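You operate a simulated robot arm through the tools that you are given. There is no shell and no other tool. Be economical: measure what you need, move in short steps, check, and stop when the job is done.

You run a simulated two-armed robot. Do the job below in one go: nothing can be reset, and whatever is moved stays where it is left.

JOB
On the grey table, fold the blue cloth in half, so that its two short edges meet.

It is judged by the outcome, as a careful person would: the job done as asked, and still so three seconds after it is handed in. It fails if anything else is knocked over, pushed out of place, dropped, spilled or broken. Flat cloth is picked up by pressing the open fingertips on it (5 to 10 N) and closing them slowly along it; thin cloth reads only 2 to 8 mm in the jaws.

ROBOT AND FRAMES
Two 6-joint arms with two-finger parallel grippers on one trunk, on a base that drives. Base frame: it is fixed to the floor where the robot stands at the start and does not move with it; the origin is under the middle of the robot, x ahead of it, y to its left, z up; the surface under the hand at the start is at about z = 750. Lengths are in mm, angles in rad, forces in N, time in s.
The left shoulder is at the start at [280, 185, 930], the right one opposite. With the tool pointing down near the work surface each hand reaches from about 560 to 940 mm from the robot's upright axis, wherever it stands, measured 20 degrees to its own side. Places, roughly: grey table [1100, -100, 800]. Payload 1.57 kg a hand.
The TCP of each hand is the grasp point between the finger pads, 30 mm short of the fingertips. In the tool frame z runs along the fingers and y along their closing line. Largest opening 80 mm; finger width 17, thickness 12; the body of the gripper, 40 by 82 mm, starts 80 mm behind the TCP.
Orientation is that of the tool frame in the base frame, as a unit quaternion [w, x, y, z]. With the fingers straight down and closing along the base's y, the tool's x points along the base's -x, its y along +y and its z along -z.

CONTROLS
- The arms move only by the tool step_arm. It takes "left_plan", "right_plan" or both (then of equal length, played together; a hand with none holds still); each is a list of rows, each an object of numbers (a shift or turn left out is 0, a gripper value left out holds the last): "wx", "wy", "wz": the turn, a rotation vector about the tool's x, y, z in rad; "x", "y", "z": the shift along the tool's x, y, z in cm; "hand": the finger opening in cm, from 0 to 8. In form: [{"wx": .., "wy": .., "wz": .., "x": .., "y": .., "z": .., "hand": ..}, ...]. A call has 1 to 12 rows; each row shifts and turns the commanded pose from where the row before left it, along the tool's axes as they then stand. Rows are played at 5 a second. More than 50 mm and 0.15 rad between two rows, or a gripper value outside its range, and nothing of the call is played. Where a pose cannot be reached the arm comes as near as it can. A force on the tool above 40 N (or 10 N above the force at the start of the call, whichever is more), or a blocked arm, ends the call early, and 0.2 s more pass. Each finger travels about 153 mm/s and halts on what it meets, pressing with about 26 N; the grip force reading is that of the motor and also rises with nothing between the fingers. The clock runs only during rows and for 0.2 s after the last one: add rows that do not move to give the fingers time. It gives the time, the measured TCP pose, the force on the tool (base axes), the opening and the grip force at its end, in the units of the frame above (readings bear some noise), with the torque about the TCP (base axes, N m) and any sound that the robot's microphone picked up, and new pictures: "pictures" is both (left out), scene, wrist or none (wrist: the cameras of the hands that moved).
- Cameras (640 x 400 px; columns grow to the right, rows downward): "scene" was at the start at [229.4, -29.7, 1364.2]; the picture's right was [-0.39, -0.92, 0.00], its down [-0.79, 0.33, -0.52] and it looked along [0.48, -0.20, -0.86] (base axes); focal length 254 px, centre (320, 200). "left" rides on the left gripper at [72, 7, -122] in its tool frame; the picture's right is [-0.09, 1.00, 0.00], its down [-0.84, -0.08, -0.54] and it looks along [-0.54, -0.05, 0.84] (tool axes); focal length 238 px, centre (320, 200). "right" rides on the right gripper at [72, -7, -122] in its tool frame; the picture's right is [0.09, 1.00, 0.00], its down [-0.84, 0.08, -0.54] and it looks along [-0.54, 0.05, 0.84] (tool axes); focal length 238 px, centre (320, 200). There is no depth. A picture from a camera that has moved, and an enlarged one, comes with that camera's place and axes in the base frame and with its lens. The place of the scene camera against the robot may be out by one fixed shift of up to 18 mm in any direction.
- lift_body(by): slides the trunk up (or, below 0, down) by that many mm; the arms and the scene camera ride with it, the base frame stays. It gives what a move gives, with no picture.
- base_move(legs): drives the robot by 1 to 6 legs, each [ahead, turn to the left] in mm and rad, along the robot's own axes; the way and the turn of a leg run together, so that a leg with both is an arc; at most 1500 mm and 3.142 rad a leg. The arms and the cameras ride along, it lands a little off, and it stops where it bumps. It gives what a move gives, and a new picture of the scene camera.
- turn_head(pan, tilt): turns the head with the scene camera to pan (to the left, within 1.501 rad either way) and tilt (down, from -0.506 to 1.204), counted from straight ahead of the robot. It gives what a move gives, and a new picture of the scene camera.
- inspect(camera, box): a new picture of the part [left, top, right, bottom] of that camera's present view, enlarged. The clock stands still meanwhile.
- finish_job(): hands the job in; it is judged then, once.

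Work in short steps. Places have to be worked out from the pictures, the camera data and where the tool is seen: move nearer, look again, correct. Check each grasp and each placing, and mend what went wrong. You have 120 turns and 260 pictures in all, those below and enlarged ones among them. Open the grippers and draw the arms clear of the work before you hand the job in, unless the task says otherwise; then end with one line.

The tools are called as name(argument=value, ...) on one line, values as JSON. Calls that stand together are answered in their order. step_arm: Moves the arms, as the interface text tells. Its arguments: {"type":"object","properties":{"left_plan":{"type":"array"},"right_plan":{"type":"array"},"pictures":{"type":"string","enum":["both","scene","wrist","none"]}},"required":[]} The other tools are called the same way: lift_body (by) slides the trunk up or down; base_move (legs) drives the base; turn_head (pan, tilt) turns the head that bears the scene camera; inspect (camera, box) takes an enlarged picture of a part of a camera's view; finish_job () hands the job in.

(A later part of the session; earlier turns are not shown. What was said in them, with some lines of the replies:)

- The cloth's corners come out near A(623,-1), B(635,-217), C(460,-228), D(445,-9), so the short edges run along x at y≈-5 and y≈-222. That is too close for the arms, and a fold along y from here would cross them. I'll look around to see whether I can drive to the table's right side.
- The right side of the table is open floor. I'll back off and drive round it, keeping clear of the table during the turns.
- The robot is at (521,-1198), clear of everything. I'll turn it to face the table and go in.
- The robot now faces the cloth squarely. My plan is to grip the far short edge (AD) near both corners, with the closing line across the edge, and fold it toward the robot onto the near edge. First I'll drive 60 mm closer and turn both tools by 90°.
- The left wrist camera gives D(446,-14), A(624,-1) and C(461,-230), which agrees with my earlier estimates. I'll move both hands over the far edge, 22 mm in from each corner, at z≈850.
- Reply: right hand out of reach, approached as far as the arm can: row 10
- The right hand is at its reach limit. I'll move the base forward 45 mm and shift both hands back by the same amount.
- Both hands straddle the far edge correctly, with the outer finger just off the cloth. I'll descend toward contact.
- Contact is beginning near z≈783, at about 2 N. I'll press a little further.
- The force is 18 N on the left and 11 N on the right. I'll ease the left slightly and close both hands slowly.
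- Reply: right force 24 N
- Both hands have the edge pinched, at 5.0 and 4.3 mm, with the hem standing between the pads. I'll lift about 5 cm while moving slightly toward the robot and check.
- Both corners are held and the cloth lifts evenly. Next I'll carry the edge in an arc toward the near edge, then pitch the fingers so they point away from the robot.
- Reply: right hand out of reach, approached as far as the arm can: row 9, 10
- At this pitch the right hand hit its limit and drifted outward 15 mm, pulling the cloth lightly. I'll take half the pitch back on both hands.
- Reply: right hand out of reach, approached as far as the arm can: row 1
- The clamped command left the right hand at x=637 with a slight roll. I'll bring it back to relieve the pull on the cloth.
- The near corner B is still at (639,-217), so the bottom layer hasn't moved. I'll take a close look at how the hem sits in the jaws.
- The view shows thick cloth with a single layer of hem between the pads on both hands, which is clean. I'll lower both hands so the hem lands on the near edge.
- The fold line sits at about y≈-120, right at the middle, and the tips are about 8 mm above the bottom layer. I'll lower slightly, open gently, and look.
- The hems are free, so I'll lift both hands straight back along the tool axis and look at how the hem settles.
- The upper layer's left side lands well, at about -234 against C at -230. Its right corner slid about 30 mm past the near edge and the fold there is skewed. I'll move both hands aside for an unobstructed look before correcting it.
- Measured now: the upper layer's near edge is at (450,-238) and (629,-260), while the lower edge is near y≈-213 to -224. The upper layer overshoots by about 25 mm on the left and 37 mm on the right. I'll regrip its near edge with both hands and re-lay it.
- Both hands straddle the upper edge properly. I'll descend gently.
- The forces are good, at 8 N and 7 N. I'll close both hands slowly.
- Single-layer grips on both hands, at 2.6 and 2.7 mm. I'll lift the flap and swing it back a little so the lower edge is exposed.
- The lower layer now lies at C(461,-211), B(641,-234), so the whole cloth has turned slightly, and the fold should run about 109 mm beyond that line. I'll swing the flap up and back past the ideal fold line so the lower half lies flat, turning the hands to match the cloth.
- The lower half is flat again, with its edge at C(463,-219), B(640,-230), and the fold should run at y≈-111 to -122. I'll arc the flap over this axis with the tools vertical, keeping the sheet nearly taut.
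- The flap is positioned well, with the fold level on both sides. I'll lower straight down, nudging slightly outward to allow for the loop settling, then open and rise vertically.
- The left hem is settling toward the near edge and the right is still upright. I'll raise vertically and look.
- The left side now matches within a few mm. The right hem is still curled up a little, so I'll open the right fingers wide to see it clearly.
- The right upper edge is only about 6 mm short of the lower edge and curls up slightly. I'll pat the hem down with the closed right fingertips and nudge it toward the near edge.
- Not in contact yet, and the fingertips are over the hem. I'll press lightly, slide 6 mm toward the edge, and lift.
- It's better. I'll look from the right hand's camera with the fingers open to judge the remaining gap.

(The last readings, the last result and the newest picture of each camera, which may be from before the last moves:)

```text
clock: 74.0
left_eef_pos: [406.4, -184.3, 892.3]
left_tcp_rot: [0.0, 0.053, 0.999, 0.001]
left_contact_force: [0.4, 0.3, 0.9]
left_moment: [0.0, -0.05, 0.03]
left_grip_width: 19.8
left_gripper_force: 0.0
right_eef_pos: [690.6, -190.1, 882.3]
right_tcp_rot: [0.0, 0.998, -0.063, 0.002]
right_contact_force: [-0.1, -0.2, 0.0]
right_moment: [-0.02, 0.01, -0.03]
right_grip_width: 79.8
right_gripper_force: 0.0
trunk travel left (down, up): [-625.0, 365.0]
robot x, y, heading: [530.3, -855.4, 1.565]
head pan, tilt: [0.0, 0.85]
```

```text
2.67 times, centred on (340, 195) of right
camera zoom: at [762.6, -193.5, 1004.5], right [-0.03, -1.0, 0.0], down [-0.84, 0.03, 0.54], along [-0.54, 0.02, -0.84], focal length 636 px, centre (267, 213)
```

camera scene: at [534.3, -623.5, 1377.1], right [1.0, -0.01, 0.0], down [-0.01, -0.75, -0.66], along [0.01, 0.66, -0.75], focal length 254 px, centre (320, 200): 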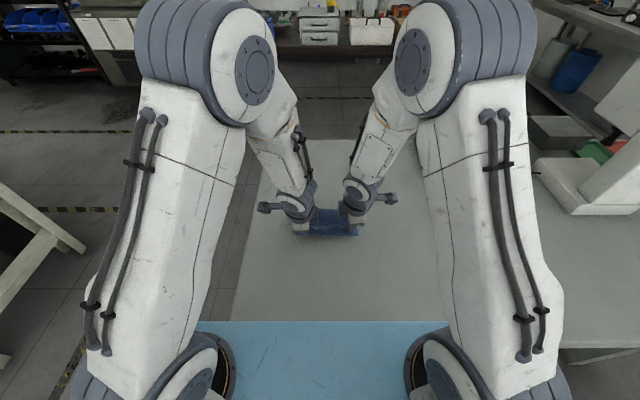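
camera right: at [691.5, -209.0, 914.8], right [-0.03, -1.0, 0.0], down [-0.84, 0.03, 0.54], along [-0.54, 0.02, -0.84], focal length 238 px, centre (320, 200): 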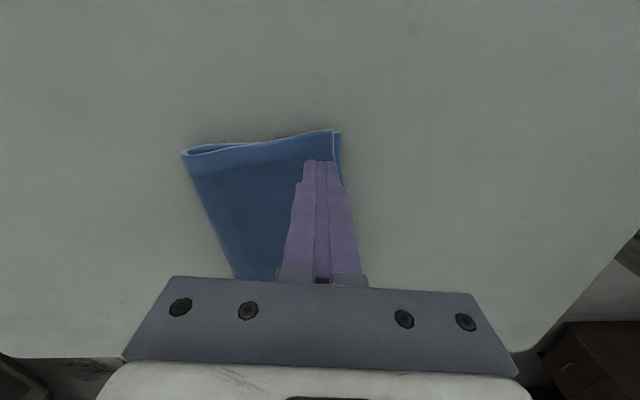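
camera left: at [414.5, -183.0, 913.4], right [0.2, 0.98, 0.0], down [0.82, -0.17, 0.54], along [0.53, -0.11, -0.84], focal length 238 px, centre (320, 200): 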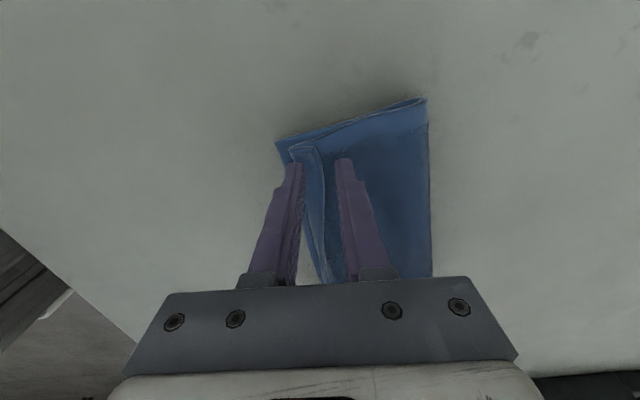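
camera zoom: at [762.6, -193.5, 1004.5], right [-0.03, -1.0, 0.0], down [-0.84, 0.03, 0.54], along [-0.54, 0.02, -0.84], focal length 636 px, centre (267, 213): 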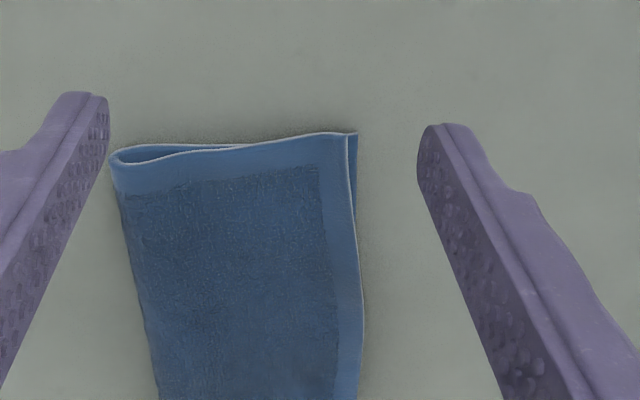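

The short edges now meet within about 4 mm on the right and 2–5 mm on the left, with the fold straight and at the middle. I'll draw both arms clear and take a last look.

step_arm(left_plan=[{"z": -4}, {"z": -3, "x": 3}, {"x": 3}, {}, {}], right_plan=[{"z": -4}, {"z": -3, "x": 3}, {"x": 4.5}, {"x": 4.5}, {}], pictures="scene")

inspect(camera="scene", box=[276, 190, 372, 250])

```text
clock: 75.2
left_eef_pos: [345.2, -181.7, 963.7]
left_tcp_rot: [-0.001, 0.054, 0.999, 0.001]
left_contact_force: [-0.3, 0.9, 0.2]
left_moment: [0.02, 0.01, 0.01]
left_grip_width: 20.2
left_gripper_force: 0.1
right_eef_pos: [809.9, -203.3, 955.6]
right_tcp_rot: [-0.001, 0.998, -0.063, 0.001]
right_contact_force: [-0.1, 0.4, -0.3]
right_moment: [0.0, -0.02, -0.01]
right_grip_width: 79.8
right_gripper_force: 0.0
trunk travel left (down, up): [-625.0, 365.0]
robot x, y, heading: [528.4, -859.4, 1.564]
head pan, tilt: [0.0, 0.85]
camera scene: at [534.4, -623.5, 1377.1], right [1.0, -0.01, 0.0], down [-0.01, -0.75, -0.66], along [0.01, 0.66, -0.75], focal length 254 px, centre (320, 200)
```

scene: 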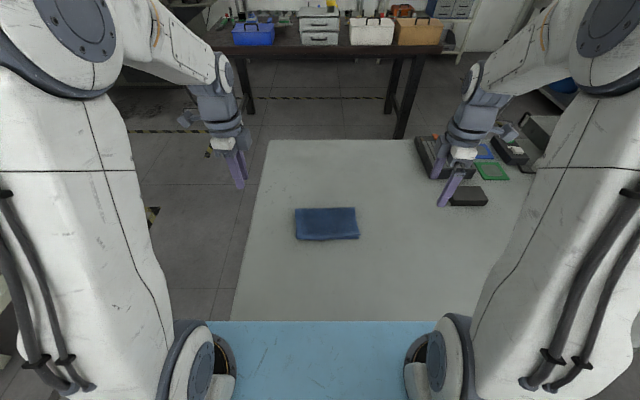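

```text
6.67 times, centred on (324, 220) of scene
camera zoom: at [534.4, -623.5, 1377.1], right [1.0, -0.01, 0.0], down [-0.01, -0.75, -0.66], along [0.01, 0.66, -0.75], focal length 1695 px, centre (293, 67)
```

zoom: 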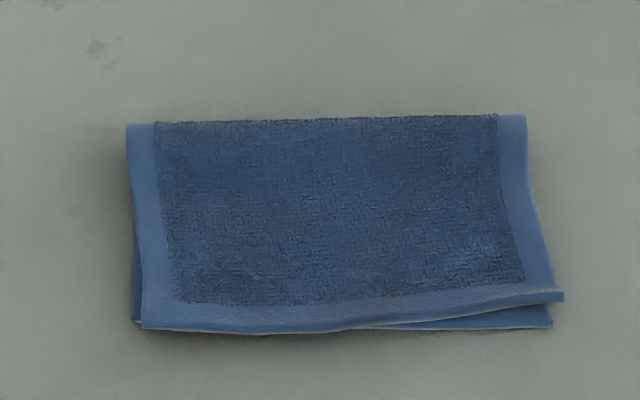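

The cloth is folded in half and stable, nothing else has moved, and both arms are clear with the grippers open. I'm handing it in.

finish_job()

```text
The job is handed in.
```

The blue cloth is folded in half on the grey table, with its short edges meeting to within about 5 mm; the right end of the upper edge curls up slightly and the fold is a little puffy.
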